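You operate a simulated robot arm through the tools that you are given. There is no shell and no other tool. Be economical: measure what you need, move in short steps, check, and stop when the job is done.

You run a simulated robot arm. Do the job below in one go: nothing can be reset, and whatever is moved stays where it is left.

TASK
Move both old weights from the impeller on the balancer to the weights plate.
Fine: brake on before they come off; then shut the guard and release the brake.

Only the result counts: the job must be done as asked and must still hold three seconds after the hand-in. Knocking over, shifting, dropping, spilling or breaking anything else fails it.

THE ROBOT
A 6-joint arm with a two-finger parallel gripper, fixed in place. Base frame: the origin is at the foot of the arm, x ahead of it, y to its left, z up; the work surface is at about z = 952. Readings come in mm, degrees, newtons and seconds.
With the tool pointing down near the work surface it reaches from about 220 to 660 mm from the base axis. Its first joint turns from -66.0 to 66.0 degrees. Payload 2.9 kg.
The tool frame sits at the grasp point between the pads (the TCP): z along the fingers, y along the line on which they close. The tips reach 30 mm beyond it. Largest opening 110 mm; finger width 20, thickness 10; the body of the gripper, 48 by 112 mm, starts 55 mm behind the TCP.
Orientation is that of the tool frame in the base frame, as a unit quaternion [w, x, y, z]. With the fingers straight down and closing along the base's y, the tool's x points along the base's -x, its y along +y and its z along -z.

THE INTERFACE
- The arm moves only by the tool servo_tool. Its argument "commands" is a list of rows, each an object (a shift or turn left out is 0, a gripper value left out holds the last) with "translation": the shift along the tool's x, y, z in units of 250 mm (1.0 is 250 mm), a list of three; "dr": the turn, a rotation vector about the tool's x, y, z in units of 60 degrees (1.0 is 60 degrees), a list of three. In form: [{"translation": [dx, dy, dz], "dr": [ax, ay, az]}, ...]. A call has 1 to 12 rows; each row is the pose to reach, as a shift and turn from the pose commanded when the call began, along the tool's axes at that moment. "claw" is the gripper command, from -1 (fully open) to 1 (shut), values between in proportion, set as the call begins (left out, the last holds). A call with a number of a shift or a turn outside -1 to 1 is refused whole. Rows are played at 5 a second. More than 50 mm and 8.6 degrees between two rows, or a gripper value outside its range, and nothing of the call is played. Where a pose cannot be reached the arm comes as near as it can. A force on the tool above 90 N (or 10 N above the force at the start of the call, whichever is more), or a blocked arm, ends the call early, and 0.2 s more pass. Each finger travels about 108 mm/s and halts on what it meets, pressing with about 21 N; the grip force reading is that of the motor and also rises with nothing between the fingers. The clock runs only during rows and for 0.2 s after the last one: add rows that repeat a pose to give the fingers time. It gives the time, the measured TCP pose, the force on the tool (base axes), the opening and the grip force at its end, in the units of the frame above (readings bear some noise), with the torque about the TCP (base axes, N m) and any sound that the robot's microphone picked up.
- Cameras (640 x 400 px; columns grow to the right, rows downward): "scene" is fixed at [78.7, 432.8, 1389.4]; the picture's right is [-0.74, -0.67, 0.00], its down [-0.34, 0.38, -0.86] and it looks along [0.58, -0.64, -0.51] (base axes); focal length 368 px, centre (320, 200). "wrist" rides on the gripper at [72, 17, -103] in the tool frame; the picture's right is [-0.23, 0.97, 0.00], its down [-0.76, -0.18, -0.62] and it looks along [-0.61, -0.14, 0.78] (tool axes); focal length 222 px, centre (320, 200). There is no depth. A picture from a camera that has moved, and an enlarged one, comes with that camera's place and axes in the base frame and with its lens.
- camera(camera): a new picture of that camera. No time passes.
- zoom(camera, box): a new picture of the part [left, top, right, bottom] of that camera's present view, enlarged. No time passes.
- hand_in(): hands the job in; it is judged then, once.

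Work in short steps. Places have to be worked out from the pictures, the camera data and where the tool is seen: move nearer, look again, correct. Check each grasp and each placing, and mend what went wrong. You have 120 turns and 68 pictures in all, those below and enlarged ones among them. Open the gripper and draw the arm clear of the work before you hand the job in, unless the task says otherwise; then end with one line.

The tools are called after "Emit:" by a JSON object that holds its "op" and its "data". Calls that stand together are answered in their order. servo_tool: Moves the arm, as the interface text tells. Its arguments: {"type":"object","properties":{"commands":{"type":"array","items":{"type":"object","properties":{"translation":{"type":"array","items":{"type":"number"}},"dr":{"type":"array","items":{"type":"number"}}}}},"claw":{"type":"number"}},"required":["commands"]} The other tools are called the same way: camera (camera) takes a picture; zoom (camera, box) takes an enlarged picture of a part of a camera's view; hand_in () hands the job in.

At the start:

```text
time: 0.0
tool_pos: [398.6, -67.5, 1175.6]
orientation: [0.0, 0.0, 1.0, 0.001]
wrist_force: [0.6, -0.2, 1.0]
ft_torque: [0.01, 0.05, 0.01]
gripper_width: 109.9
gripper_force: 0.1
```

scene: 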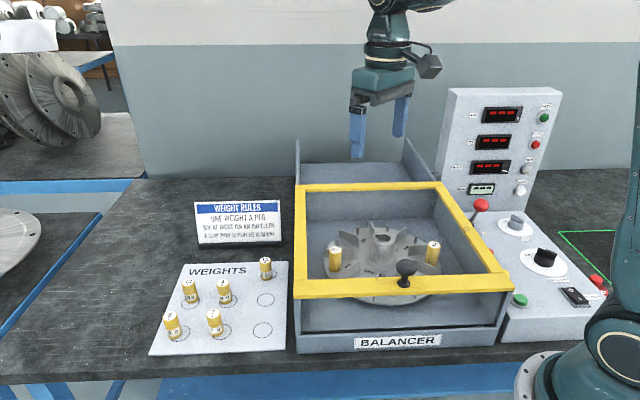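
wrist: 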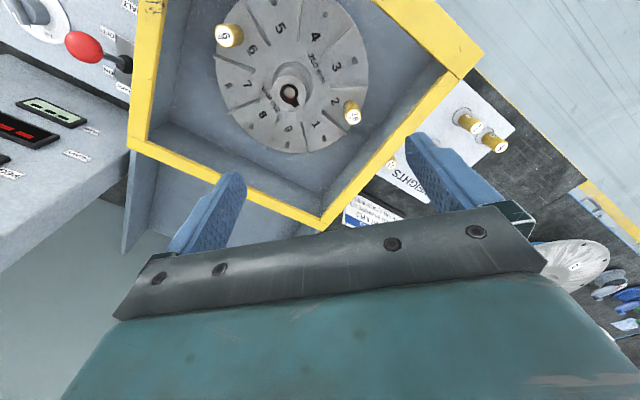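

I start by looking closely at the balancer, its panel and the weights plate.

Emit:
{"op": "zoom", "data": {"camera": "scene", "box": [280, 160, 520, 360]}}

Emit:
{"op": "zoom", "data": {"camera": "scene", "box": [430, 80, 640, 320]}}

Emit:
{"op": "zoom", "data": {"camera": "scene", "box": [140, 190, 300, 360]}}

Emit:
{"op": "zoom", "data": {"camera": "wrist", "box": [0, 0, 400, 220]}}

```text
2.00 times, centred on (400, 260) of scene
camera zoom: at [78.7, 432.8, 1389.4], right [-0.74, -0.67, 0.0], down [-0.34, 0.38, -0.86], along [0.58, -0.64, -0.51], focal length 736 px, centre (160, 80)
```

zoom: 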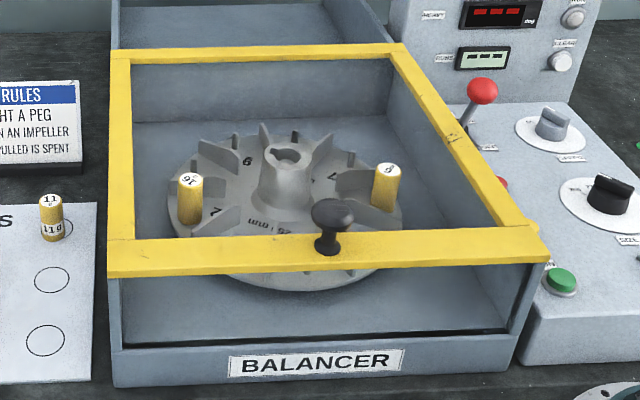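

```text
1.67 times, centred on (535, 200) of scene
camera zoom: at [78.7, 432.8, 1389.4], right [-0.74, -0.67, 0.0], down [-0.34, 0.38, -0.86], along [0.58, -0.64, -0.51], focal length 613 px, centre (-38, 200)
```

zoom: 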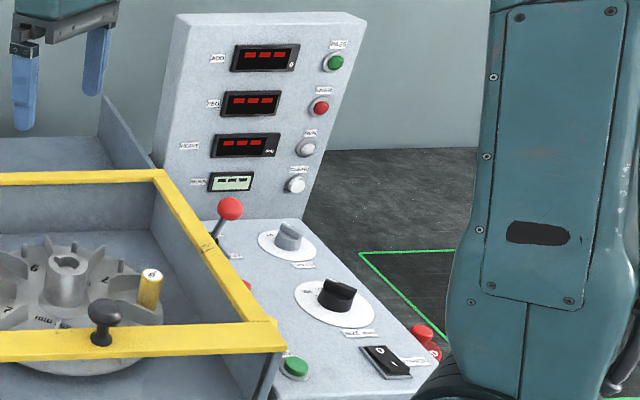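

```text
2.35 times, centred on (220, 275) of scene
camera zoom: at [78.7, 432.8, 1389.4], right [-0.74, -0.67, 0.0], down [-0.34, 0.38, -0.86], along [0.58, -0.64, -0.51], focal length 866 px, centre (555, 24)
```

zoom: 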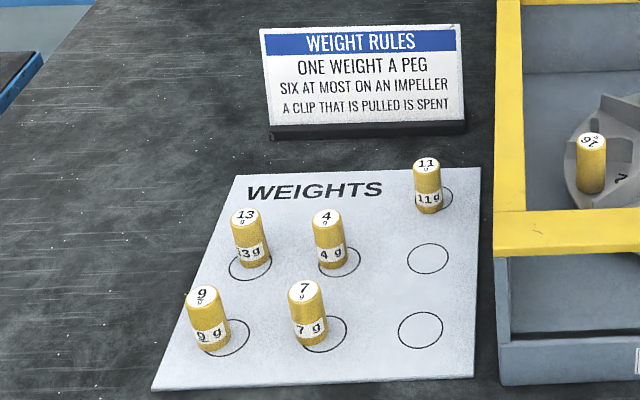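

```text
1.60 times, centred on (200, 110) of wrist
camera zoom: at [326.1, -51.1, 1279.1], right [0.23, 0.97, 0.0], down [0.76, -0.18, 0.62], along [0.61, -0.14, -0.78], focal length 355 px, centre (512, 344)
```

zoom: 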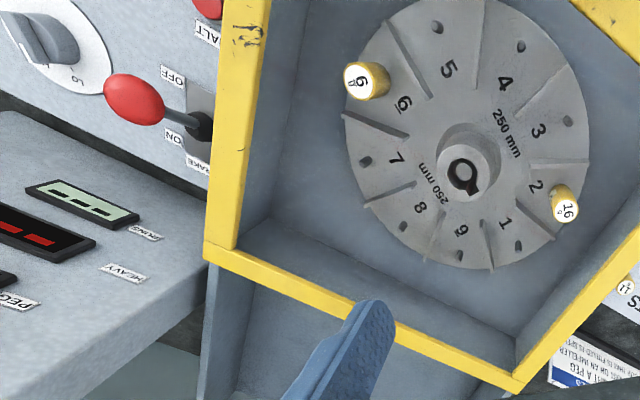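

Triangulating the two views puts the yellow frame at z≈948 and rotated 45°. The brake lever ball is near (285,-320,969). I yaw the tool by -45° to line up with the balancer and move above the lever for a closer look.

Emit:
{"op": "servo_tool", "data": {"commands": [{"translation": [0.086, -0.088, 0.037], "dr": [0, 0, 0.125]}, {"translation": [0.171, -0.177, 0.073], "dr": [0, 0, 0.25]}, {"translation": [0.257, -0.265, 0.11], "dr": [0, 0, 0.375]}, {"translation": [0.343, -0.353, 0.147], "dr": [0, 0, 0.5]}, {"translation": [0.428, -0.442, 0.183], "dr": [0, 0, 0.625]}, {"translation": [0.514, -0.53, 0.22], "dr": [0, 0, 0.75]}]}}

Emit:
{"op": "camera", "data": {"camera": "wrist"}}

```text
time: 1.4
tool_pos: [270.8, -201.4, 1120.6]
orientation: [0.0, 0.383, 0.924, 0.0]
wrist_force: [-0.3, -0.3, 0.6]
ft_torque: [0.0, -0.03, 0.01]
gripper_width: 110.3
gripper_force: 0.0
```

```text
61 pictures are left
camera wrist: at [230.1, -137.3, 1223.9], right [0.85, 0.53, 0.0], down [0.41, -0.67, 0.62], along [0.33, -0.53, -0.78], focal length 222 px, centre (320, 200)
```

wrist: 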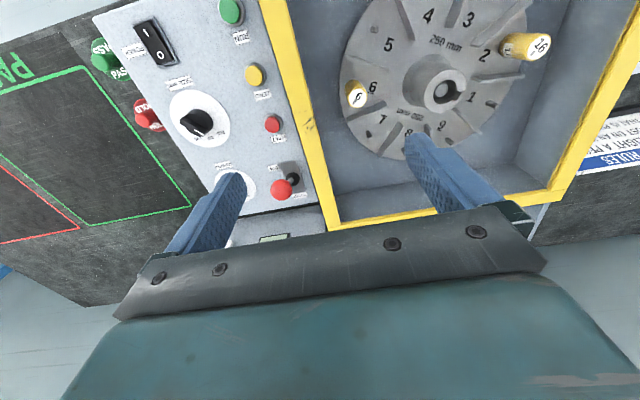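

Emit:
{"op": "zoom", "data": {"camera": "wrist", "box": [200, 100, 360, 220]}}

Emit:
{"op": "zoom", "data": {"camera": "scene", "box": [440, 180, 540, 260]}}

Emit:
{"op": "zoom", "data": {"camera": "wrist", "box": [280, 0, 600, 200]}}

```text
3.33 times, centred on (280, 160) of wrist
camera zoom: at [230.1, -137.3, 1223.9], right [0.85, 0.53, 0.0], down [0.41, -0.67, 0.62], along [0.33, -0.53, -0.78], focal length 740 px, centre (453, 333)
```

zoom: 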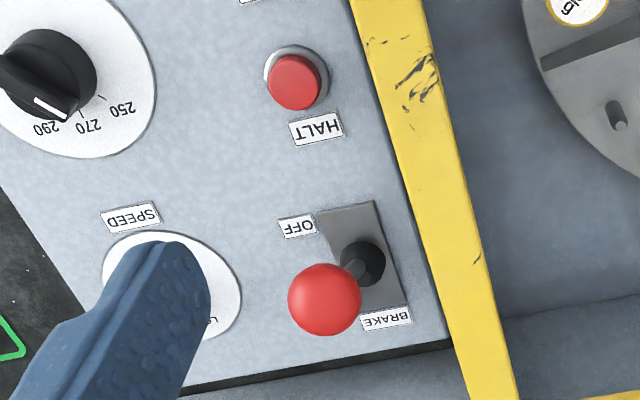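

```text
5.00 times, centred on (490, 220) of scene
camera zoom: at [78.6, 432.8, 1389.4], right [-0.74, -0.67, 0.0], down [-0.34, 0.38, -0.86], along [0.58, -0.64, -0.51], focal length 1840 px, centre (-530, 100)
```

zoom: 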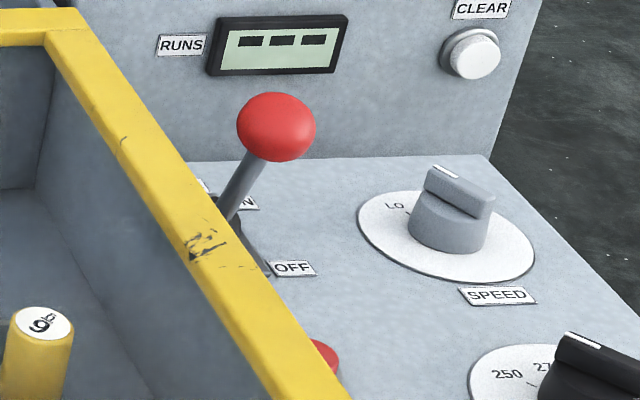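

```text
2.00 times, centred on (440, 100) of wrist
camera zoom: at [230.1, -137.3, 1223.9], right [0.85, 0.53, 0.0], down [0.41, -0.67, 0.62], along [0.33, -0.53, -0.78], focal length 444 px, centre (80, 400)
```

zoom: 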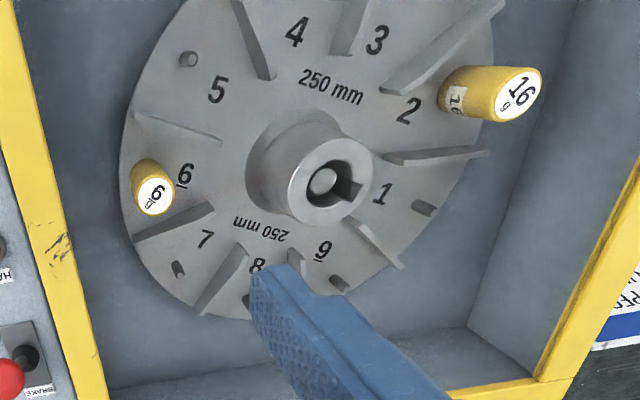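

The lever tilts toward the near side, where the OFF label is, with the ball at about (285,-329,961) and the pivot at about (301,-344,898). I close the gripper and move above the near side of the ball.

Emit:
{"op": "servo_tool", "data": {"claw": 1, "commands": [{"translation": [-0.06, -0.08, 0.08]}, {"translation": [-0.12, -0.16, 0.16]}, {"translation": [-0.18, -0.24, 0.24]}, {"translation": [-0.243, -0.32, 0.32]}, {"translation": [-0.243, -0.32, 0.32]}]}}

Emit:
{"op": "zoom", "data": {"camera": "scene", "box": [440, 100, 600, 260]}}

Emit:
{"op": "camera", "data": {"camera": "wrist"}}

```text
time: 2.6
tool_pos: [256.4, -299.9, 1040.7]
orientation: [0.0, 0.383, 0.924, 0.0]
wrist_force: [0.1, 0.5, 0.1]
ft_torque: [0.03, -0.03, 0.0]
gripper_width: 0.1
gripper_force: 21.4
```

```text
2.50 times, centred on (520, 180) of scene
camera zoom: at [78.7, 432.8, 1389.4], right [-0.74, -0.67, 0.0], down [-0.34, 0.38, -0.86], along [0.58, -0.64, -0.51], focal length 920 px, centre (-180, 250)
```

zoom: 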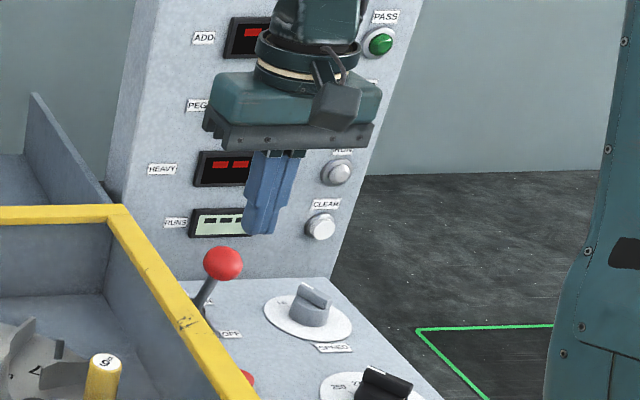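

```text
56 pictures are left
camera wrist: at [216.9, -237.3, 1144.2], right [0.85, 0.53, 0.0], down [0.41, -0.66, 0.62], along [0.33, -0.53, -0.78], focal length 222 px, centre (320, 200)
```

wrist: 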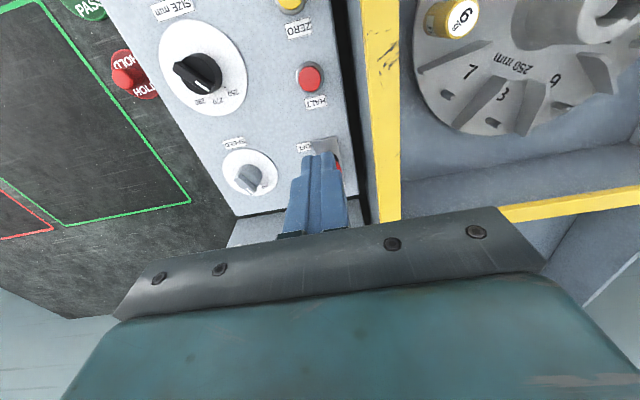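

The geometry agrees: the ball lies straight along the push direction from the fingers. I lower the tips to about z=944.

Emit:
{"op": "servo_tool", "data": {"commands": [{"translation": [0, 0, 0.09]}, {"translation": [0, 0, 0.18]}, {"translation": [0, 0, 0.27]}]}}

Emit:
{"op": "zoom", "data": {"camera": "scene", "box": [440, 160, 560, 260]}}

Emit:
{"op": "zoom", "data": {"camera": "wrist", "box": [240, 80, 400, 240]}}

```text
time: 3.4
tool_pos: [257.0, -300.3, 971.8]
orientation: [-0.001, 0.383, 0.924, 0.0]
wrist_force: [-0.2, 0.2, 0.0]
ft_torque: [-0.05, 0.01, 0.03]
gripper_width: 0.2
gripper_force: 21.3
```

```text
4.00 times, centred on (500, 210) of scene
camera zoom: at [78.7, 432.8, 1389.4], right [-0.74, -0.67, 0.0], down [-0.34, 0.38, -0.86], along [0.58, -0.64, -0.51], focal length 1472 px, centre (-400, 160)
```

zoom: 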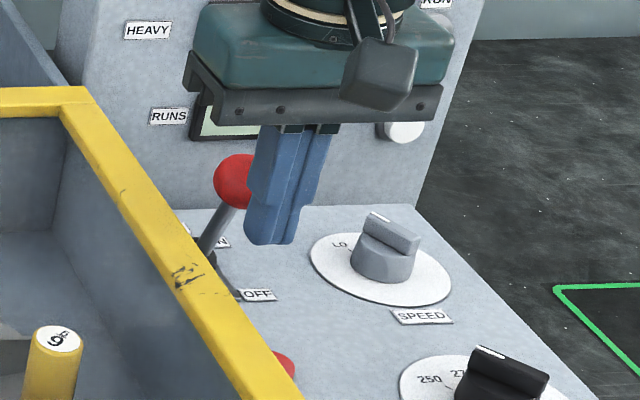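

```text
2.50 times, centred on (320, 160) of wrist
camera zoom: at [217.4, -236.7, 1076.3], right [0.85, 0.53, 0.0], down [0.41, -0.66, 0.62], along [0.33, -0.53, -0.78], focal length 555 px, centre (320, 300)
```

zoom: 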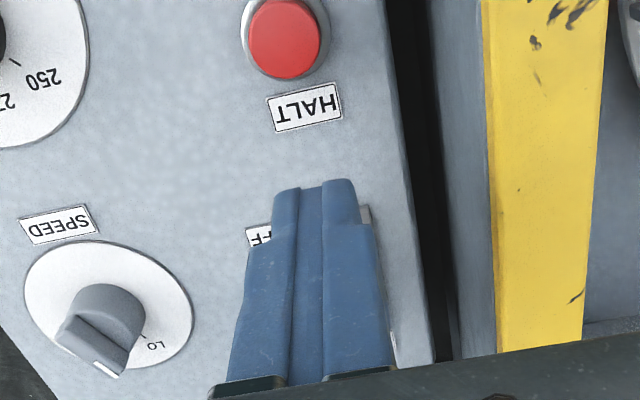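

The view matches the prediction, so I push along the balancer's far direction in small steps.

Emit:
{"op": "servo_tool", "data": {"commands": [{"translation": [-0.04, 0, 0]}, {"translation": [-0.08, 0, 0]}, {"translation": [-0.12, 0, 0]}, {"translation": [-0.16, 0, 0]}, {"translation": [-0.19, 0, 0]}, {"translation": [-0.22, 0, 0]}]}}

Emit:
{"op": "zoom", "data": {"camera": "scene", "box": [440, 160, 560, 260]}}

```text
time: 4.8
tool_pos: [297.5, -339.6, 974.0]
orientation: [-0.001, 0.383, 0.924, 0.0]
wrist_force: [-1.4, 0.0, -0.8]
ft_torque: [0.04, 0.02, -0.01]
gripper_width: 0.0
gripper_force: 21.2
```

```text
4.00 times, centred on (500, 210) of scene
camera zoom: at [78.6, 432.8, 1389.4], right [-0.74, -0.67, 0.0], down [-0.34, 0.38, -0.86], along [0.58, -0.64, -0.51], focal length 1472 px, centre (-400, 160)
```

zoom: 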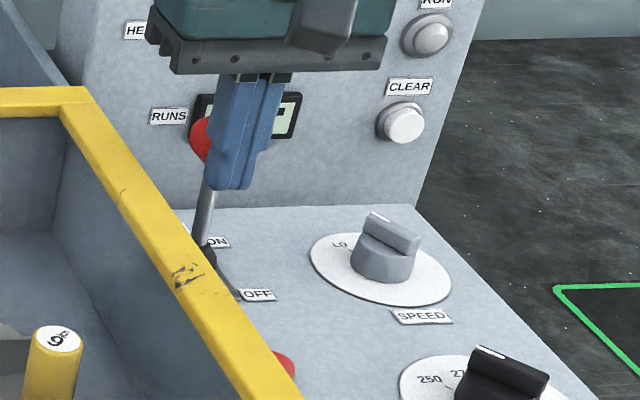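

The lever has swung past upright with little resistance. I push up to 15 mm more to be sure it reaches its end.

Emit:
{"op": "servo_tool", "data": {"commands": [{"translation": [-0.02, 0, 0]}, {"translation": [-0.04, 0, 0]}, {"translation": [-0.06, 0, 0]}]}}

Emit:
{"op": "zoom", "data": {"camera": "scene", "box": [440, 160, 560, 260]}}

```text
time: 5.6
tool_pos: [307.2, -349.7, 974.0]
orientation: [-0.001, 0.383, 0.924, 0.0]
wrist_force: [-0.2, 0.7, 0.7]
ft_torque: [0.0, 0.01, -0.02]
gripper_width: 0.0
gripper_force: 21.3
```

```text
4.00 times, centred on (500, 210) of scene
camera zoom: at [78.7, 432.8, 1389.4], right [-0.74, -0.67, 0.0], down [-0.34, 0.38, -0.86], along [0.58, -0.64, -0.51], focal length 1472 px, centre (-400, 160)
```

zoom: 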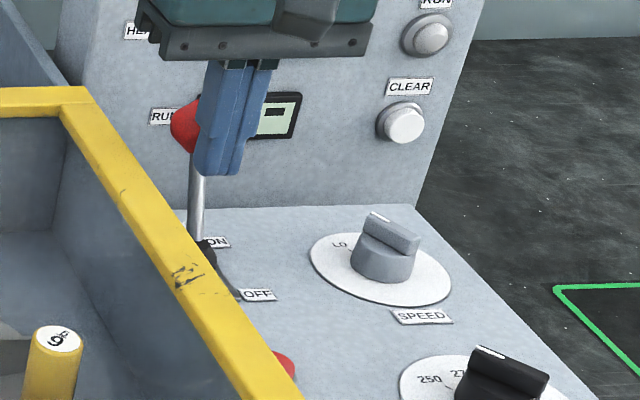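

I back off to see where the lever has settled.

Emit:
{"op": "servo_tool", "data": {"commands": [{"translation": [0.1, 0, 0]}, {"translation": [0.2, 0, -0.1]}, {"translation": [0.2, 0, -0.28]}]}}

Emit:
{"op": "zoom", "data": {"camera": "scene", "box": [440, 160, 560, 260]}}

Emit:
{"op": "zoom", "data": {"camera": "wrist", "box": [240, 80, 400, 240]}}

```text
time: 6.4
tool_pos: [271.8, -315.2, 1042.7]
orientation: [0.0, 0.382, 0.924, 0.0]
wrist_force: [-0.7, 0.1, 0.1]
ft_torque: [0.04, 0.02, 0.02]
gripper_width: 0.0
gripper_force: 20.7
```

```text
4.00 times, centred on (500, 210) of scene
camera zoom: at [78.6, 432.9, 1389.4], right [-0.74, -0.67, 0.0], down [-0.34, 0.38, -0.86], along [0.58, -0.64, -0.51], focal length 1472 px, centre (-400, 160)
```

zoom: 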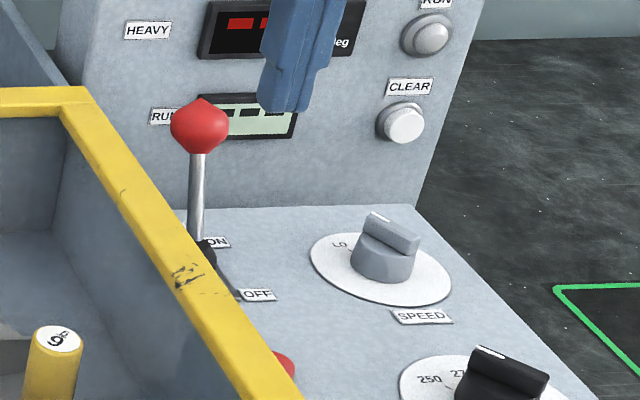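

```text
2.50 times, centred on (320, 160) of wrist
camera zoom: at [231.9, -251.3, 1146.3], right [0.85, 0.53, 0.0], down [0.41, -0.66, 0.62], along [0.33, -0.53, -0.78], focal length 555 px, centre (320, 300)
```

zoom: 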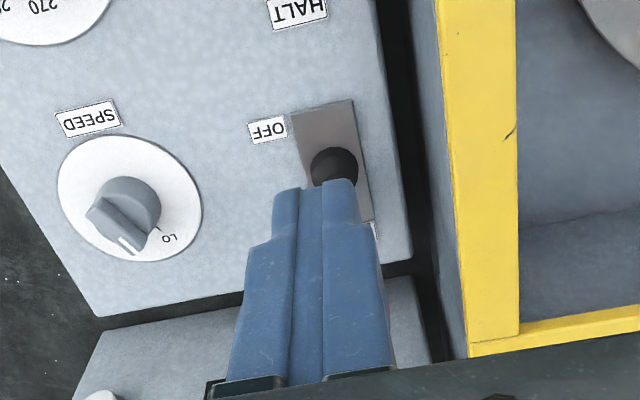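

The lever now leans fully to the ON side, mirrored from its start, so the brake is on. Next I go above the guard's knob, near (287,-11,~980), with the gripper open.

Emit:
{"op": "servo_tool", "data": {"claw": -0.5, "commands": [{"translation": [0, 0, -0.19]}, {"translation": [0.117, 0.129, -0.19]}, {"translation": [0.234, 0.258, -0.19]}, {"translation": [0.351, 0.387, -0.19]}, {"translation": [0.468, 0.516, -0.19]}, {"translation": [0.585, 0.645, -0.19]}, {"translation": [0.702, 0.774, -0.19]}, {"translation": [0.817, 0.902, -0.19]}]}}

Emit:
{"op": "camera", "data": {"camera": "wrist"}}

Emit:
{"op": "camera", "data": {"camera": "scene"}}

```text
time: 8.2
tool_pos: [285.3, -9.2, 1090.2]
orientation: [0.0, 0.384, 0.923, -0.001]
wrist_force: [0.2, -0.6, 0.1]
ft_torque: [0.01, -0.02, 0.04]
gripper_width: 82.7
gripper_force: 0.0
```

```text
49 pictures are left
camera wrist: at [246.2, 53.7, 1193.5], right [0.85, 0.53, 0.0], down [0.41, -0.66, 0.62], along [0.33, -0.53, -0.78], focal length 222 px, centre (320, 200)
```

wrist: 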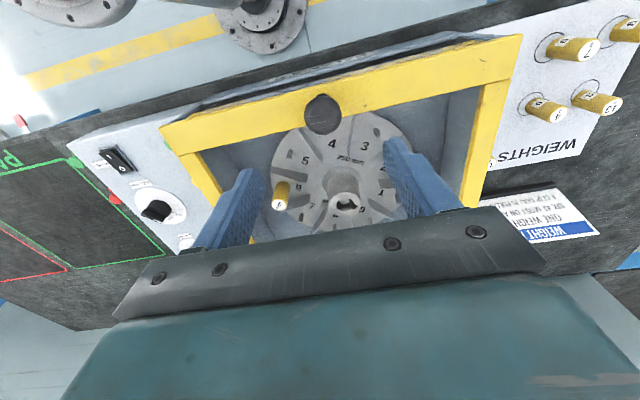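

```text
48 pictures are left
```

scene: 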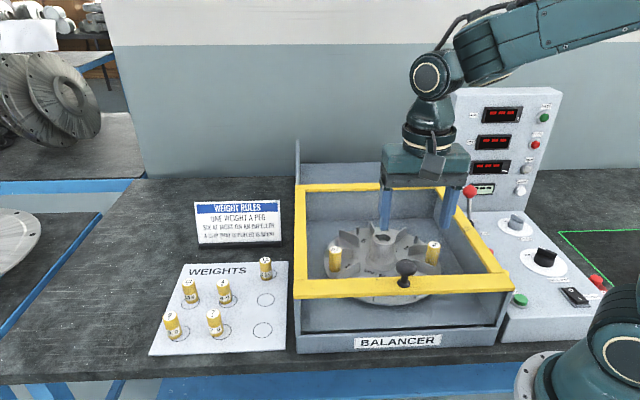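

Emit:
{"op": "zoom", "data": {"camera": "wrist", "box": [240, 60, 440, 200]}}

Emit:
{"op": "zoom", "data": {"camera": "scene", "box": [360, 220, 460, 320]}}

```text
2.86 times, centred on (340, 130) of wrist
camera zoom: at [246.2, 53.7, 1193.5], right [0.85, 0.53, 0.0], down [0.41, -0.66, 0.62], along [0.33, -0.53, -0.78], focal length 635 px, centre (263, 400)
```

zoom: 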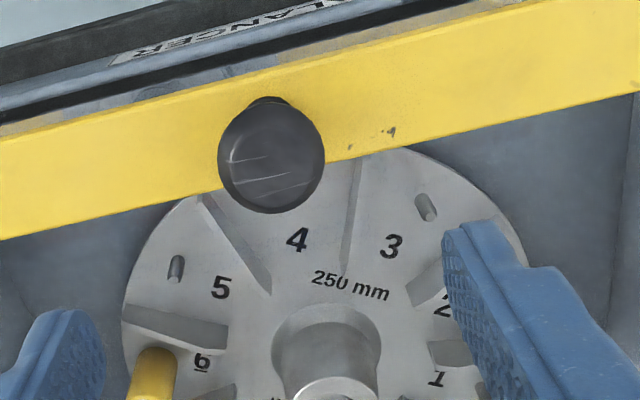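

```text
4.00 times, centred on (410, 270) of scene
camera zoom: at [78.7, 432.8, 1389.4], right [-0.74, -0.67, 0.0], down [-0.34, 0.38, -0.86], along [0.58, -0.64, -0.51], focal length 1472 px, centre (-40, -80)
```

zoom: 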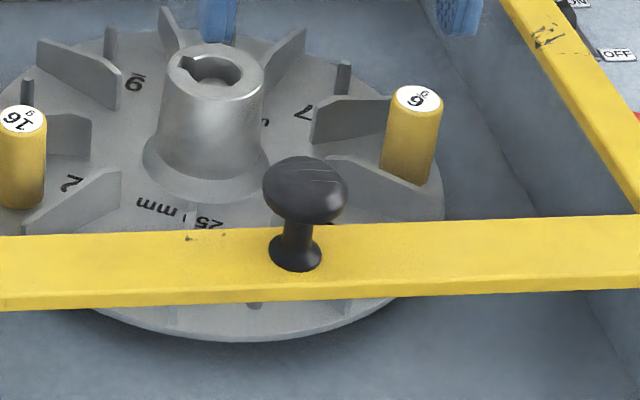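

The knob head is at about (284,-2,988), mounted on the guard's near bar, and I see no glass. I descend to straddle it with the tips just above the bar.

Emit:
{"op": "servo_tool", "data": {"commands": [{"translation": [0.024, 0.017, 0.1]}, {"translation": [0.024, 0.017, 0.2]}, {"translation": [0.024, 0.017, 0.3]}, {"translation": [0.024, 0.017, 0.375]}]}}

Emit:
{"op": "zoom", "data": {"camera": "scene", "box": [340, 180, 480, 320]}}

Emit:
{"op": "zoom", "data": {"camera": "wrist", "box": [200, 60, 440, 240]}}

```text
time: 9.2
tool_pos: [287.1, -0.8, 995.4]
orientation: [0.0, 0.383, 0.924, 0.001]
wrist_force: [0.1, 0.8, 0.1]
ft_torque: [-0.01, 0.0, -0.04]
gripper_width: 82.5
gripper_force: 0.1
```

```text
2.86 times, centred on (410, 250) of scene
camera zoom: at [78.7, 432.8, 1389.4], right [-0.74, -0.67, 0.0], down [-0.34, 0.38, -0.86], along [0.58, -0.64, -0.51], focal length 1051 px, centre (63, 57)
```

zoom: 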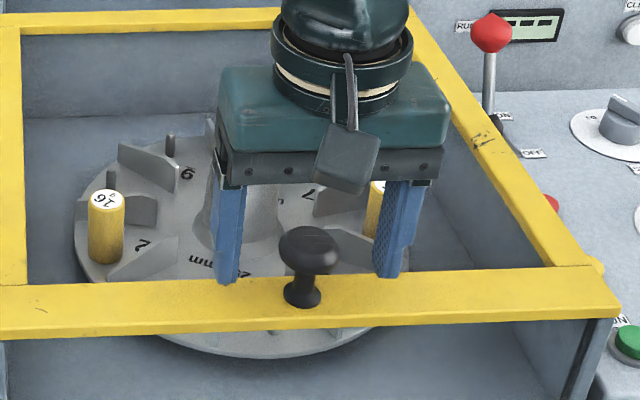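

```text
2.22 times, centred on (320, 150) of wrist
camera zoom: at [245.2, 60.3, 1099.4], right [0.85, 0.53, 0.0], down [0.41, -0.66, 0.62], along [0.33, -0.53, -0.78], focal length 494 px, centre (320, 311)
```

zoom: 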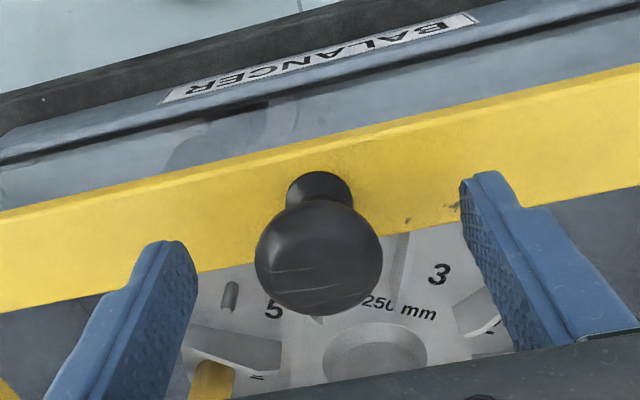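

The knob sits between the fingers, about 4 mm to the near side, so I shift by that and close.

Emit:
{"op": "servo_tool", "data": {"claw": 1, "commands": [{"translation": [0.016, -0.008, 0]}, {"translation": [0.016, -0.008, 0]}, {"translation": [0.016, -0.008, 0]}, {"translation": [0.016, -0.008, 0]}]}}

```text
time: 10.2
tool_pos: [282.4, -1.0, 996.7]
orientation: [0.0, 0.381, 0.925, 0.002]
wrist_force: [22.8, 15.7, -17.8]
ft_torque: [0.02, 0.11, 0.18]
gripper_width: 34.6
gripper_force: 45.3
```

The knob is held (34.6 mm). I ease 3 mm sideways and gently test whether the guard slides along the rails toward the far side.

Emit:
{"op": "servo_tool", "data": {"commands": [{"translation": [0, 0.01, 0]}, {"translation": [-0.02, 0.01, 0]}, {"translation": [-0.05, 0.01, 0]}, {"translation": [-0.09, 0.01, 0]}]}}

Emit:
{"op": "camera", "data": {"camera": "scene"}}

```text
time: 11.2
tool_pos: [298.4, -16.2, 995.7]
orientation: [-0.001, 0.383, 0.924, -0.001]
wrist_force: [4.2, 4.9, -9.3]
ft_torque: [0.21, 0.02, -0.04]
gripper_width: 34.9
gripper_force: 44.8
```

```text
43 pictures are left
```

scene: 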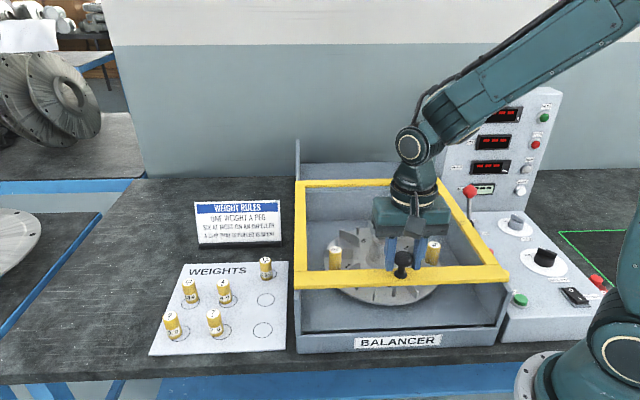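

The guard slides smoothly back along its rails. I keep sliding it open.

Emit:
{"op": "servo_tool", "data": {"commands": [{"translation": [-0.08, 0, 0]}, {"translation": [-0.16, 0, 0]}, {"translation": [-0.24, 0, 0]}, {"translation": [-0.32, 0, 0]}, {"translation": [-0.4, 0, 0]}, {"translation": [-0.48, 0, 0]}, {"translation": [-0.56, 0, 0]}, {"translation": [-0.64, 0, 0]}, {"translation": [-0.72, 0, 0]}, {"translation": [-0.8, 0, 0]}, {"translation": [-0.88, 0, 0]}, {"translation": [-0.96, 0, 0]}]}}

Emit:
{"op": "camera", "data": {"camera": "scene"}}

```text
time: 13.8
tool_pos: [468.1, -186.1, 996.2]
orientation: [0.0, 0.383, 0.924, 0.0]
wrist_force: [0.9, 2.2, -18.4]
ft_torque: [0.02, -0.31, -0.07]
gripper_width: 34.7
gripper_force: 44.5
```

```text
42 pictures are left
```

scene: 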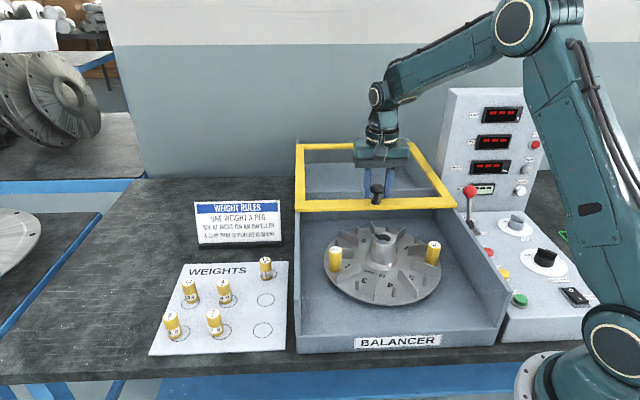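

It slid 240 mm. I push on gently to see whether there is more travel.

Emit:
{"op": "servo_tool", "data": {"commands": [{"translation": [-0.05, 0, 0]}, {"translation": [-0.1, 0, 0]}, {"translation": [-0.15, 0, 0]}, {"translation": [-0.2, 0, 0]}]}}

```text
time: 14.8
tool_pos: [503.2, -221.8, 997.1]
orientation: [-0.001, 0.383, 0.924, 0.001]
wrist_force: [1.1, 2.9, -23.6]
ft_torque: [-0.2, -0.59, -0.23]
gripper_width: 34.9
gripper_force: 45.2
```

That is enough opening. I release the knob and rise.

Emit:
{"op": "servo_tool", "data": {"claw": -0.5, "commands": [{"translation": [0, 0, 0]}, {"translation": [0, 0, 0]}, {"translation": [0, 0, -0.1]}, {"translation": [0, 0, -0.24]}]}}

Emit:
{"op": "servo_tool", "data": {"commands": [{"translation": [0.134, -0.01, 0]}, {"translation": [0.268, -0.02, 0]}, {"translation": [0.402, -0.03, 0]}, {"translation": [0.536, -0.04, 0]}, {"translation": [0.67, -0.05, 0]}, {"translation": [0.806, -0.06, 0]}]}}

Emit:
{"op": "camera", "data": {"camera": "wrist"}}

Emit:
{"op": "camera", "data": {"camera": "scene"}}

```text
time: 15.8
tool_pos: [502.9, -222.3, 1056.7]
orientation: [0.0, 0.383, 0.924, 0.0]
wrist_force: [0.6, 0.4, 0.0]
ft_torque: [0.0, 0.0, -0.01]
gripper_width: 82.6
gripper_force: 0.0
```

```text
time: 17.2
tool_pos: [349.9, -88.3, 1057.4]
orientation: [0.001, 0.383, 0.924, 0.0]
wrist_force: [-1.0, 0.4, 0.4]
ft_torque: [-0.02, -0.01, -0.02]
gripper_width: 82.4
gripper_force: 0.1
```

```text
41 pictures are left
camera wrist: at [309.4, -25.5, 1160.7], right [0.85, 0.53, 0.0], down [0.41, -0.66, 0.62], along [0.33, -0.53, -0.78], focal length 222 px, centre (320, 200)
```

wrist: 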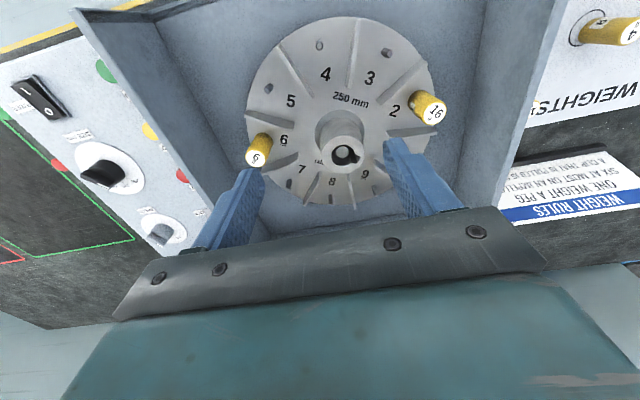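

```text
40 pictures are left
```

scene: 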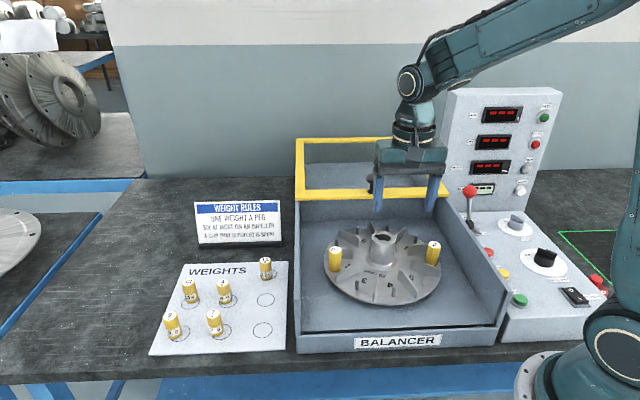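

Emit:
{"op": "zoom", "data": {"camera": "wrist", "box": [230, 60, 470, 220]}}

Emit:
{"op": "zoom", "data": {"camera": "scene", "box": [310, 210, 460, 320]}}

```text
2.50 times, centred on (350, 140) of wrist
camera zoom: at [309.4, -25.5, 1160.7], right [0.85, 0.53, 0.0], down [0.41, -0.66, 0.62], along [0.33, -0.53, -0.78], focal length 555 px, centre (245, 350)
```

zoom: 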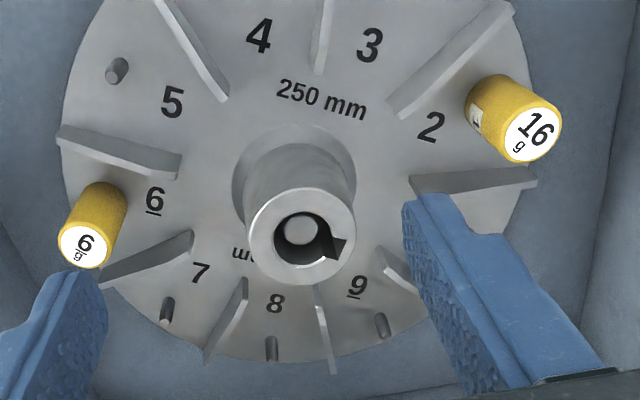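

```text
3.64 times, centred on (385, 265) of scene
camera zoom: at [78.7, 432.8, 1389.4], right [-0.74, -0.67, 0.0], down [-0.34, 0.38, -0.86], along [0.58, -0.64, -0.51], focal length 1338 px, centre (84, -36)
```

zoom: 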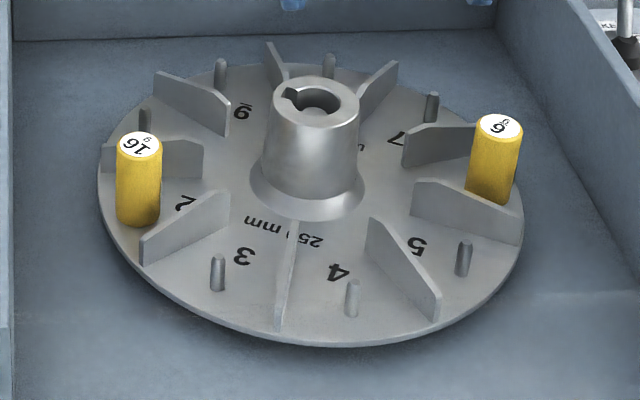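

Both views agree: the 6 g top is at (310,-167.5,~930) and the 16 g top at (454,-25.5,~922). Closing along the tool's y is nearly radial at both, which is clear of the vanes. I go above the 6 g weight.

Emit:
{"op": "servo_tool", "data": {"claw": 0.09, "commands": [{"translation": [-0.055, -0.168, 0.04]}, {"translation": [-0.111, -0.337, 0.08]}, {"translation": [-0.111, -0.337, 0.23]}, {"translation": [-0.111, -0.337, 0.23]}]}}

Emit:
{"op": "zoom", "data": {"camera": "wrist", "box": [240, 80, 400, 220]}}

Emit:
{"op": "zoom", "data": {"camera": "scene", "box": [370, 180, 490, 290]}}

```text
time: 18.2
tool_pos: [310.3, -168.9, 1000.4]
orientation: [0.0, 0.383, 0.924, 0.0]
wrist_force: [0.5, -0.4, -0.9]
ft_torque: [-0.03, -0.02, -0.01]
gripper_width: 49.8
gripper_force: 0.0
```

```text
2.86 times, centred on (320, 150) of wrist
camera zoom: at [269.4, -104.7, 1103.1], right [0.85, 0.53, 0.0], down [0.41, -0.66, 0.62], along [0.33, -0.53, -0.78], focal length 635 px, centre (320, 343)
```

zoom: 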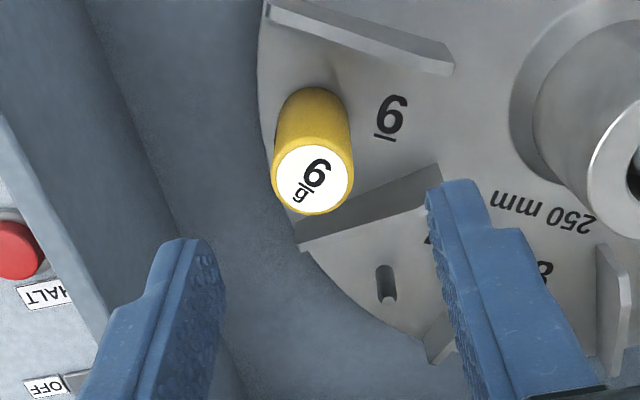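

```text
3.64 times, centred on (430, 235) of scene
camera zoom: at [78.7, 432.8, 1389.4], right [-0.74, -0.67, 0.0], down [-0.34, 0.38, -0.86], along [0.58, -0.64, -0.51], focal length 1338 px, centre (-80, 73)
```

zoom: 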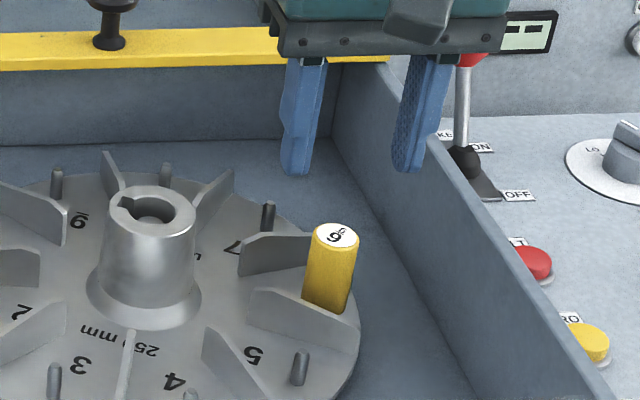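

Aligned within 1–2 mm. I descend to TCP z≈925 and close.

Emit:
{"op": "servo_tool", "data": {"commands": [{"translation": [0, 0, 0.1]}, {"translation": [0, 0, 0.2]}, {"translation": [0, 0, 0.3]}]}}

Emit:
{"op": "zoom", "data": {"camera": "wrist", "box": [240, 80, 400, 220]}}

```text
time: 19.0
tool_pos: [309.8, -167.4, 924.6]
orientation: [0.0, 0.383, 0.924, -0.001]
wrist_force: [0.1, -1.1, -1.1]
ft_torque: [-0.01, -0.02, -0.03]
gripper_width: 50.1
gripper_force: 0.1
```

```text
2.86 times, centred on (320, 150) of wrist
camera zoom: at [269.7, -104.8, 1027.9], right [0.85, 0.53, 0.0], down [0.41, -0.66, 0.62], along [0.33, -0.53, -0.78], focal length 635 px, centre (320, 343)
```

zoom: 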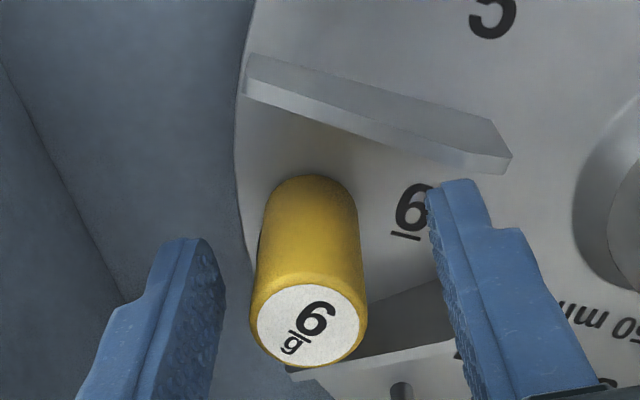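

The weight lies about 3 mm toward the outer finger. I shift by that, then close.

Emit:
{"op": "servo_tool", "data": {"claw": 1, "commands": [{"translation": [0, -0.013, 0]}, {"translation": [0, -0.013, 0]}, {"translation": [0, -0.013, 0]}]}}

```text
time: 19.8
tool_pos: [307.6, -170.4, 925.5]
orientation: [-0.001, 0.383, 0.924, -0.001]
wrist_force: [0.3, 0.4, 0.3]
ft_torque: [0.02, 0.05, 0.0]
gripper_width: 23.4
gripper_force: 21.1
```

Held at 23.4 mm. I lift it straight up off the peg.

Emit:
{"op": "servo_tool", "data": {"commands": [{"translation": [0, 0, -0.04]}, {"translation": [0, 0, -0.08]}, {"translation": [0, 0, -0.16]}, {"translation": [0, 0, -0.26]}, {"translation": [0, 0, -0.36]}]}}

Emit:
{"op": "zoom", "data": {"camera": "scene", "box": [370, 160, 490, 290]}}

Emit:
{"op": "zoom", "data": {"camera": "wrist", "box": [240, 80, 400, 220]}}

```text
time: 21.0
tool_pos: [308.6, -169.7, 1013.7]
orientation: [0.0, 0.383, 0.924, 0.0]
wrist_force: [0.4, 0.1, -0.6]
ft_torque: [0.0, -0.01, 0.0]
gripper_width: 23.5
gripper_force: 21.1
```

```text
3.08 times, centred on (430, 225) of scene
camera zoom: at [78.7, 432.8, 1389.4], right [-0.74, -0.67, 0.0], down [-0.34, 0.38, -0.86], along [0.58, -0.64, -0.51], focal length 1132 px, centre (-18, 123)
```

zoom: 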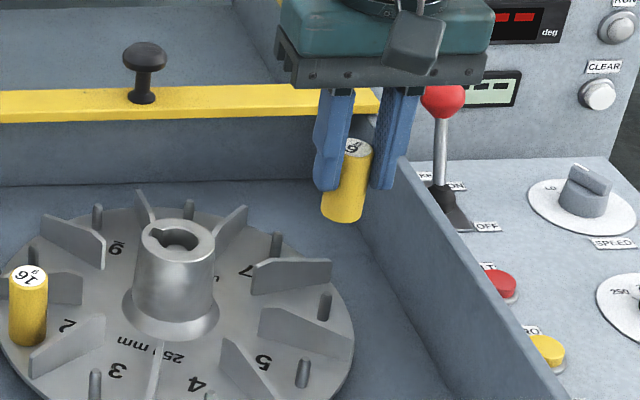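

```text
2.86 times, centred on (320, 150) of wrist
camera zoom: at [268.2, -106.5, 1117.2], right [0.85, 0.53, 0.0], down [0.41, -0.66, 0.62], along [0.33, -0.53, -0.78], focal length 635 px, centre (320, 343)
```

zoom: 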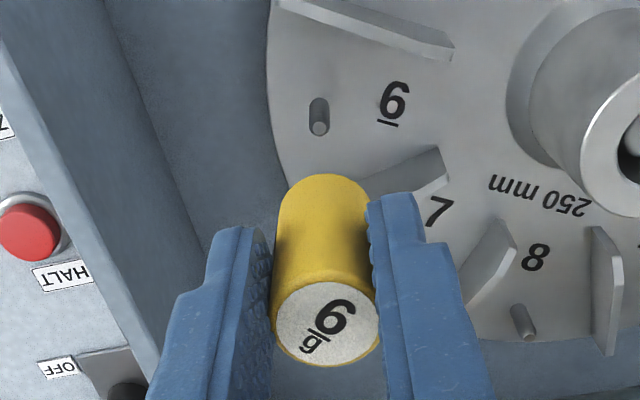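

The weight is free and held upright, and the impeller did not turn. I carry it high toward the plate, rotating the tool to close along the plate's long axis so the gripper body stays clear of the box wall.

Emit:
{"op": "servo_tool", "data": {"commands": [{"translation": [0, 0, -0.15]}, {"translation": [0.04, 0.15, -0.3], "dr": [0, 0, 0.125]}, {"translation": [0.08, 0.3, -0.32], "dr": [0, 0, 0.25]}, {"translation": [0.12, 0.45, -0.32], "dr": [0, 0, 0.375]}, {"translation": [0.16, 0.6, -0.32], "dr": [0, 0, 0.5]}, {"translation": [0.2, 0.75, -0.32], "dr": [0, 0, 0.625]}, {"translation": [0.25, 0.88, -0.32], "dr": [0, 0, 0.75]}]}}

```text
refused: row 2 steps farther than a row can; nothing moved
```

I resend with smaller steps.

Emit:
{"op": "servo_tool", "data": {"commands": [{"translation": [0, 0, -0.16]}, {"translation": [0.0, 0.0, -0.32]}, {"translation": [0.04, 0.15, -0.32], "dr": [0, 0, 0.125]}, {"translation": [0.08, 0.3, -0.32], "dr": [0, 0, 0.25]}, {"translation": [0.12, 0.45, -0.32], "dr": [0, 0, 0.375]}, {"translation": [0.16, 0.6, -0.32], "dr": [0, 0, 0.5]}, {"translation": [0.2, 0.75, -0.32], "dr": [0, 0, 0.625]}, {"translation": [0.25, 0.88, -0.32], "dr": [0, 0, 0.75]}]}}

```text
time: 22.8
tool_pos: [419.5, 30.3, 1094.0]
orientation: [0.0, 0.708, 0.706, 0.0]
wrist_force: [0.1, 0.4, 1.0]
ft_torque: [0.01, -0.01, 0.02]
gripper_width: 23.5
gripper_force: 21.0
```

Emit:
{"op": "servo_tool", "data": {"commands": [{"translation": [0.065, 0.057, 0.02], "dr": [0, 0, 0.125]}, {"translation": [0.13, 0.114, 0.04], "dr": [0, 0, 0.25]}, {"translation": [0.195, 0.171, 0.06], "dr": [0, 0, 0.375]}, {"translation": [0.26, 0.228, 0.08], "dr": [0, 0, 0.5]}, {"translation": [0.325, 0.285, 0.1], "dr": [0, 0, 0.625]}, {"translation": [0.387, 0.342, 0.13], "dr": [0, 0, 0.75]}]}}

Emit:
{"op": "camera", "data": {"camera": "wrist"}}

Emit:
{"op": "camera", "data": {"camera": "scene"}}

```text
time: 24.2
tool_pos: [505.4, 125.6, 1061.3]
orientation: [0.0, 0.924, 0.382, 0.0]
wrist_force: [-0.2, -0.3, -0.2]
ft_torque: [0.0, 0.0, -0.01]
gripper_width: 23.6
gripper_force: 20.7
```

```text
32 pictures are left
camera wrist: at [567.8, 165.3, 1163.9], right [0.53, -0.85, 0.0], down [-0.66, -0.41, 0.62], along [-0.53, -0.33, -0.78], focal length 222 px, centre (320, 200)
```

wrist: 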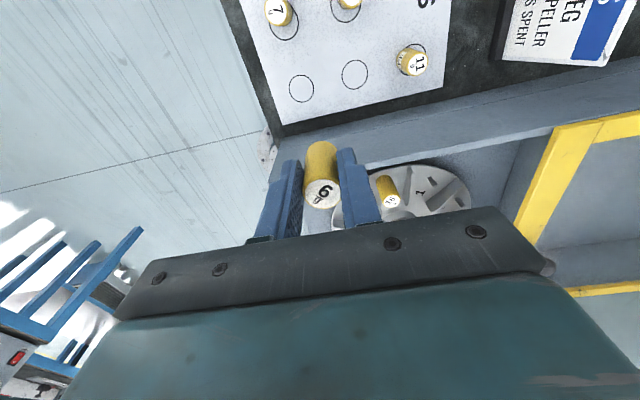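

```text
31 pictures are left
```

scene: 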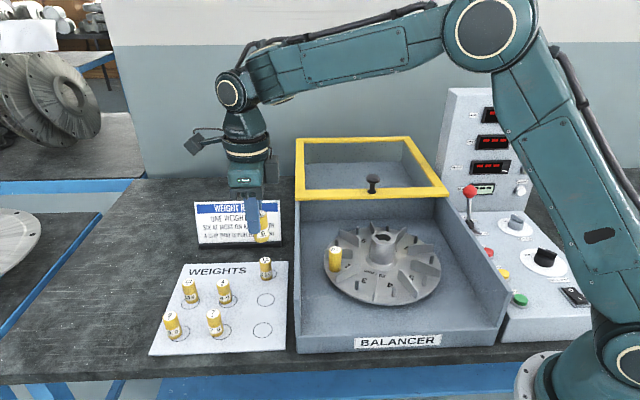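

Triangulation puts the empty circles at (545,90) and (488,147), with the plate surface at z≈805. The weight's bottom is about 50 mm below the TCP. I go over the circle next to the 11 g weight and down to about 25 mm above the plate.

Emit:
{"op": "servo_tool", "data": {"commands": [{"translation": [0.005, 0.106, 0.0]}, {"translation": [0.01, 0.212, 0.0]}, {"translation": [0.01, 0.212, 0.18]}, {"translation": [0.01, 0.212, 0.36]}, {"translation": [0.01, 0.212, 0.54]}, {"translation": [0.01, 0.212, 0.72]}]}}

Emit:
{"op": "zoom", "data": {"camera": "scene", "box": [200, 230, 320, 340]}}

Emit:
{"op": "zoom", "data": {"camera": "wrist", "box": [220, 60, 420, 220]}}

```text
time: 25.6
tool_pos: [546.4, 90.6, 882.9]
orientation: [0.0, 0.924, 0.383, 0.0]
wrist_force: [-0.1, 0.6, -0.3]
ft_torque: [-0.01, 0.01, -0.01]
gripper_width: 23.6
gripper_force: 21.3
```

```text
3.64 times, centred on (260, 285) of scene
camera zoom: at [78.7, 432.8, 1389.4], right [-0.74, -0.67, 0.0], down [-0.34, 0.38, -0.86], along [0.58, -0.64, -0.51], focal length 1338 px, centre (538, -109)
```

zoom: 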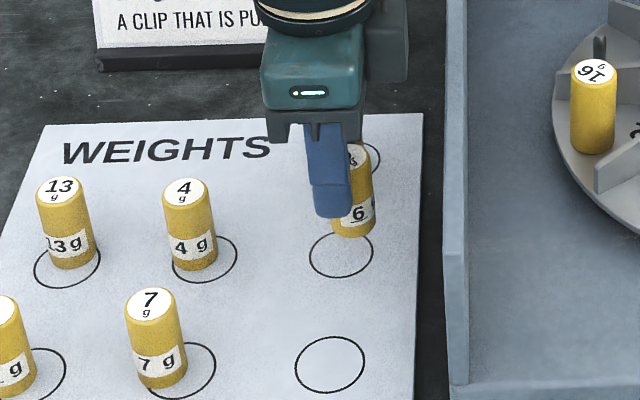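

```text
2.50 times, centred on (320, 140) of wrist
camera zoom: at [607.9, 129.5, 985.1], right [0.53, -0.85, 0.0], down [-0.66, -0.41, 0.62], along [-0.53, -0.33, -0.78], focal length 555 px, centre (320, 350)
```

zoom: 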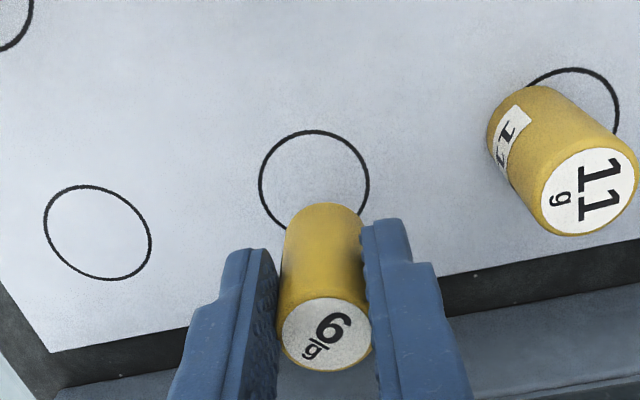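

The circle is centred at about (547,91), directly below the weight. I descend slowly toward contact.

Emit:
{"op": "servo_tool", "data": {"commands": [{"translation": [0, 0, 0.04]}, {"translation": [0, 0, 0.07]}, {"translation": [0, 0, 0.09]}, {"translation": [0, 0, 0.1]}]}}

Emit:
{"op": "zoom", "data": {"camera": "scene", "box": [220, 250, 300, 310]}}

```text
time: 26.6
tool_pos: [545.3, 90.2, 858.3]
orientation: [0.001, 0.924, 0.383, 0.001]
wrist_force: [-6.3, -2.4, 16.6]
ft_torque: [-0.16, 0.41, -0.04]
gripper_width: 23.6
gripper_force: 20.8
```

```text
6.67 times, centred on (260, 280) of scene
camera zoom: at [78.2, 432.7, 1389.5], right [-0.74, -0.67, 0.0], down [-0.34, 0.38, -0.86], along [0.58, -0.64, -0.51], focal length 2453 px, centre (720, -333)
```

zoom: 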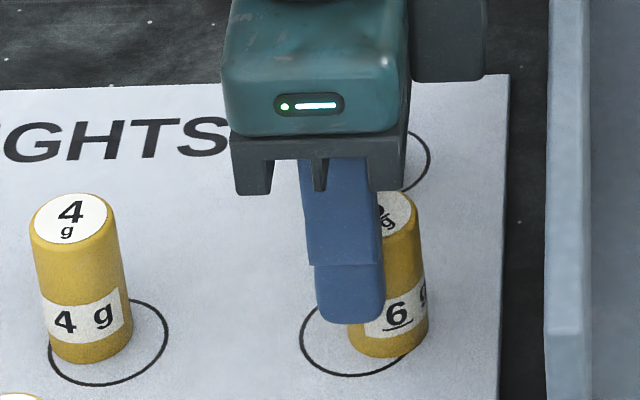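

Contact: 16 N upward, so the weight is standing on the plate. I open a little and rise straight up.

Emit:
{"op": "servo_tool", "data": {"claw": 0.27, "commands": [{"translation": [0, 0, 0.097]}, {"translation": [0, 0, 0.097]}]}}

```text
time: 27.2
tool_pos: [543.7, 90.0, 833.7]
orientation: [0.0, 0.924, 0.383, 0.0]
wrist_force: [-10.4, -1.3, 17.8]
ft_torque: [-0.12, 0.26, 0.0]
gripper_width: 40.3
gripper_force: 0.1
```

My offset was relative to the last pose, so the open fingers went down onto the plate with a light 18 N touch. I raise straight up now and check.

Emit:
{"op": "servo_tool", "data": {"commands": [{"translation": [0, 0, -0.1]}, {"translation": [0, 0, -0.25]}, {"translation": [0, 0, -0.4]}, {"translation": [0, 0, -0.55]}]}}

Emit:
{"op": "zoom", "data": {"camera": "scene", "box": [140, 240, 320, 360]}}

```text
time: 28.2
tool_pos: [543.9, 89.8, 971.2]
orientation: [0.001, 0.924, 0.382, -0.001]
wrist_force: [-0.2, -0.2, -0.6]
ft_torque: [0.01, 0.03, 0.01]
gripper_width: 40.1
gripper_force: 0.0
```

```text
3.33 times, centred on (230, 300) of scene
camera zoom: at [78.6, 432.8, 1389.4], right [-0.74, -0.67, 0.0], down [-0.34, 0.38, -0.86], along [0.58, -0.64, -0.51], focal length 1227 px, centre (620, -133)
```

zoom: 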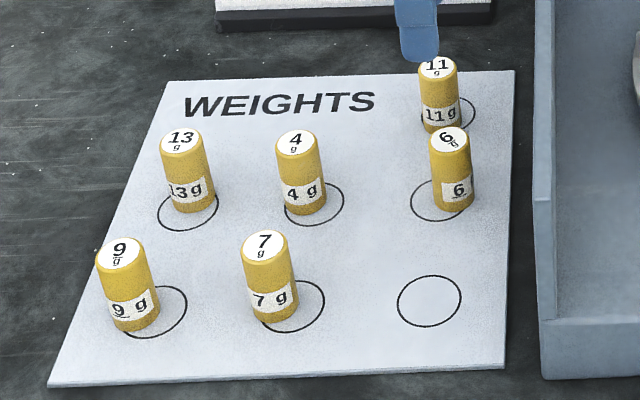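

The 6 g weight stands upright on the plate and nothing else moved. I return to the impeller for the 16 g weight, rotating back.

Emit:
{"op": "servo_tool", "data": {"commands": [{"translation": [0, 0, -0.15]}, {"translation": [0, 0, -0.32]}, {"translation": [-0.05, 0.0, -0.32], "dr": [0, 0, -0.125]}, {"translation": [-0.1, 0.01, -0.32], "dr": [0, 0, -0.25]}, {"translation": [-0.16, 0.02, -0.32], "dr": [0, 0, -0.375]}, {"translation": [-0.22, 0.03, -0.32], "dr": [0, 0, -0.5]}, {"translation": [-0.28, 0.04, -0.32], "dr": [0, 0, -0.625]}, {"translation": [-0.34, 0.05, -0.32], "dr": [0, 0, -0.75]}]}}

```text
time: 30.0
tool_pos: [492.7, 21.6, 1050.8]
orientation: [0.0, 0.707, 0.707, 0.0]
wrist_force: [0.8, -0.3, 0.5]
ft_torque: [0.0, 0.02, 0.03]
gripper_width: 40.4
gripper_force: 0.0
```

Emit:
{"op": "servo_tool", "data": {"claw": 0.09, "commands": [{"translation": [-0.033, -0.025, 0], "dr": [0, 0, -0.125]}, {"translation": [-0.066, -0.049, 0], "dr": [0, 0, -0.25]}, {"translation": [-0.1, -0.074, 0], "dr": [0, 0, -0.375]}, {"translation": [-0.132, -0.098, 0], "dr": [0, 0, -0.5]}, {"translation": [-0.165, -0.123, 0], "dr": [0, 0, -0.625]}, {"translation": [-0.198, -0.147, 0], "dr": [0, 0, -0.75]}, {"translation": [-0.198, -0.147, 0.18], "dr": [0, 0, -0.75]}]}}

Emit:
{"op": "zoom", "data": {"camera": "wrist", "box": [240, 80, 400, 220]}}

Emit:
{"op": "zoom", "data": {"camera": "scene", "box": [290, 180, 430, 290]}}

```text
time: 31.6
tool_pos: [456.2, -27.7, 1006.6]
orientation: [0.0, 0.382, 0.924, 0.0]
wrist_force: [0.2, 0.3, 0.1]
ft_torque: [-0.01, 0.02, 0.02]
gripper_width: 50.2
gripper_force: 0.0
```

```text
2.86 times, centred on (320, 150) of wrist
camera zoom: at [415.8, 35.2, 1109.2], right [0.85, 0.53, 0.0], down [0.41, -0.66, 0.62], along [0.33, -0.53, -0.78], focal length 635 px, centre (320, 343)
```

zoom: 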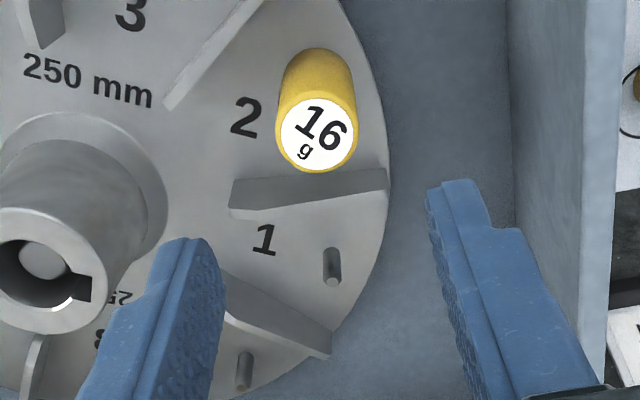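

```text
3.64 times, centred on (360, 235) of scene
camera zoom: at [78.7, 432.8, 1389.4], right [-0.74, -0.67, 0.0], down [-0.34, 0.38, -0.86], along [0.58, -0.64, -0.51], focal length 1338 px, centre (174, 73)
```

zoom: 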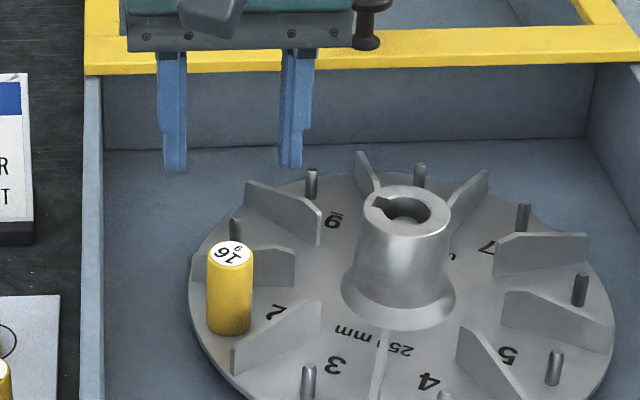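

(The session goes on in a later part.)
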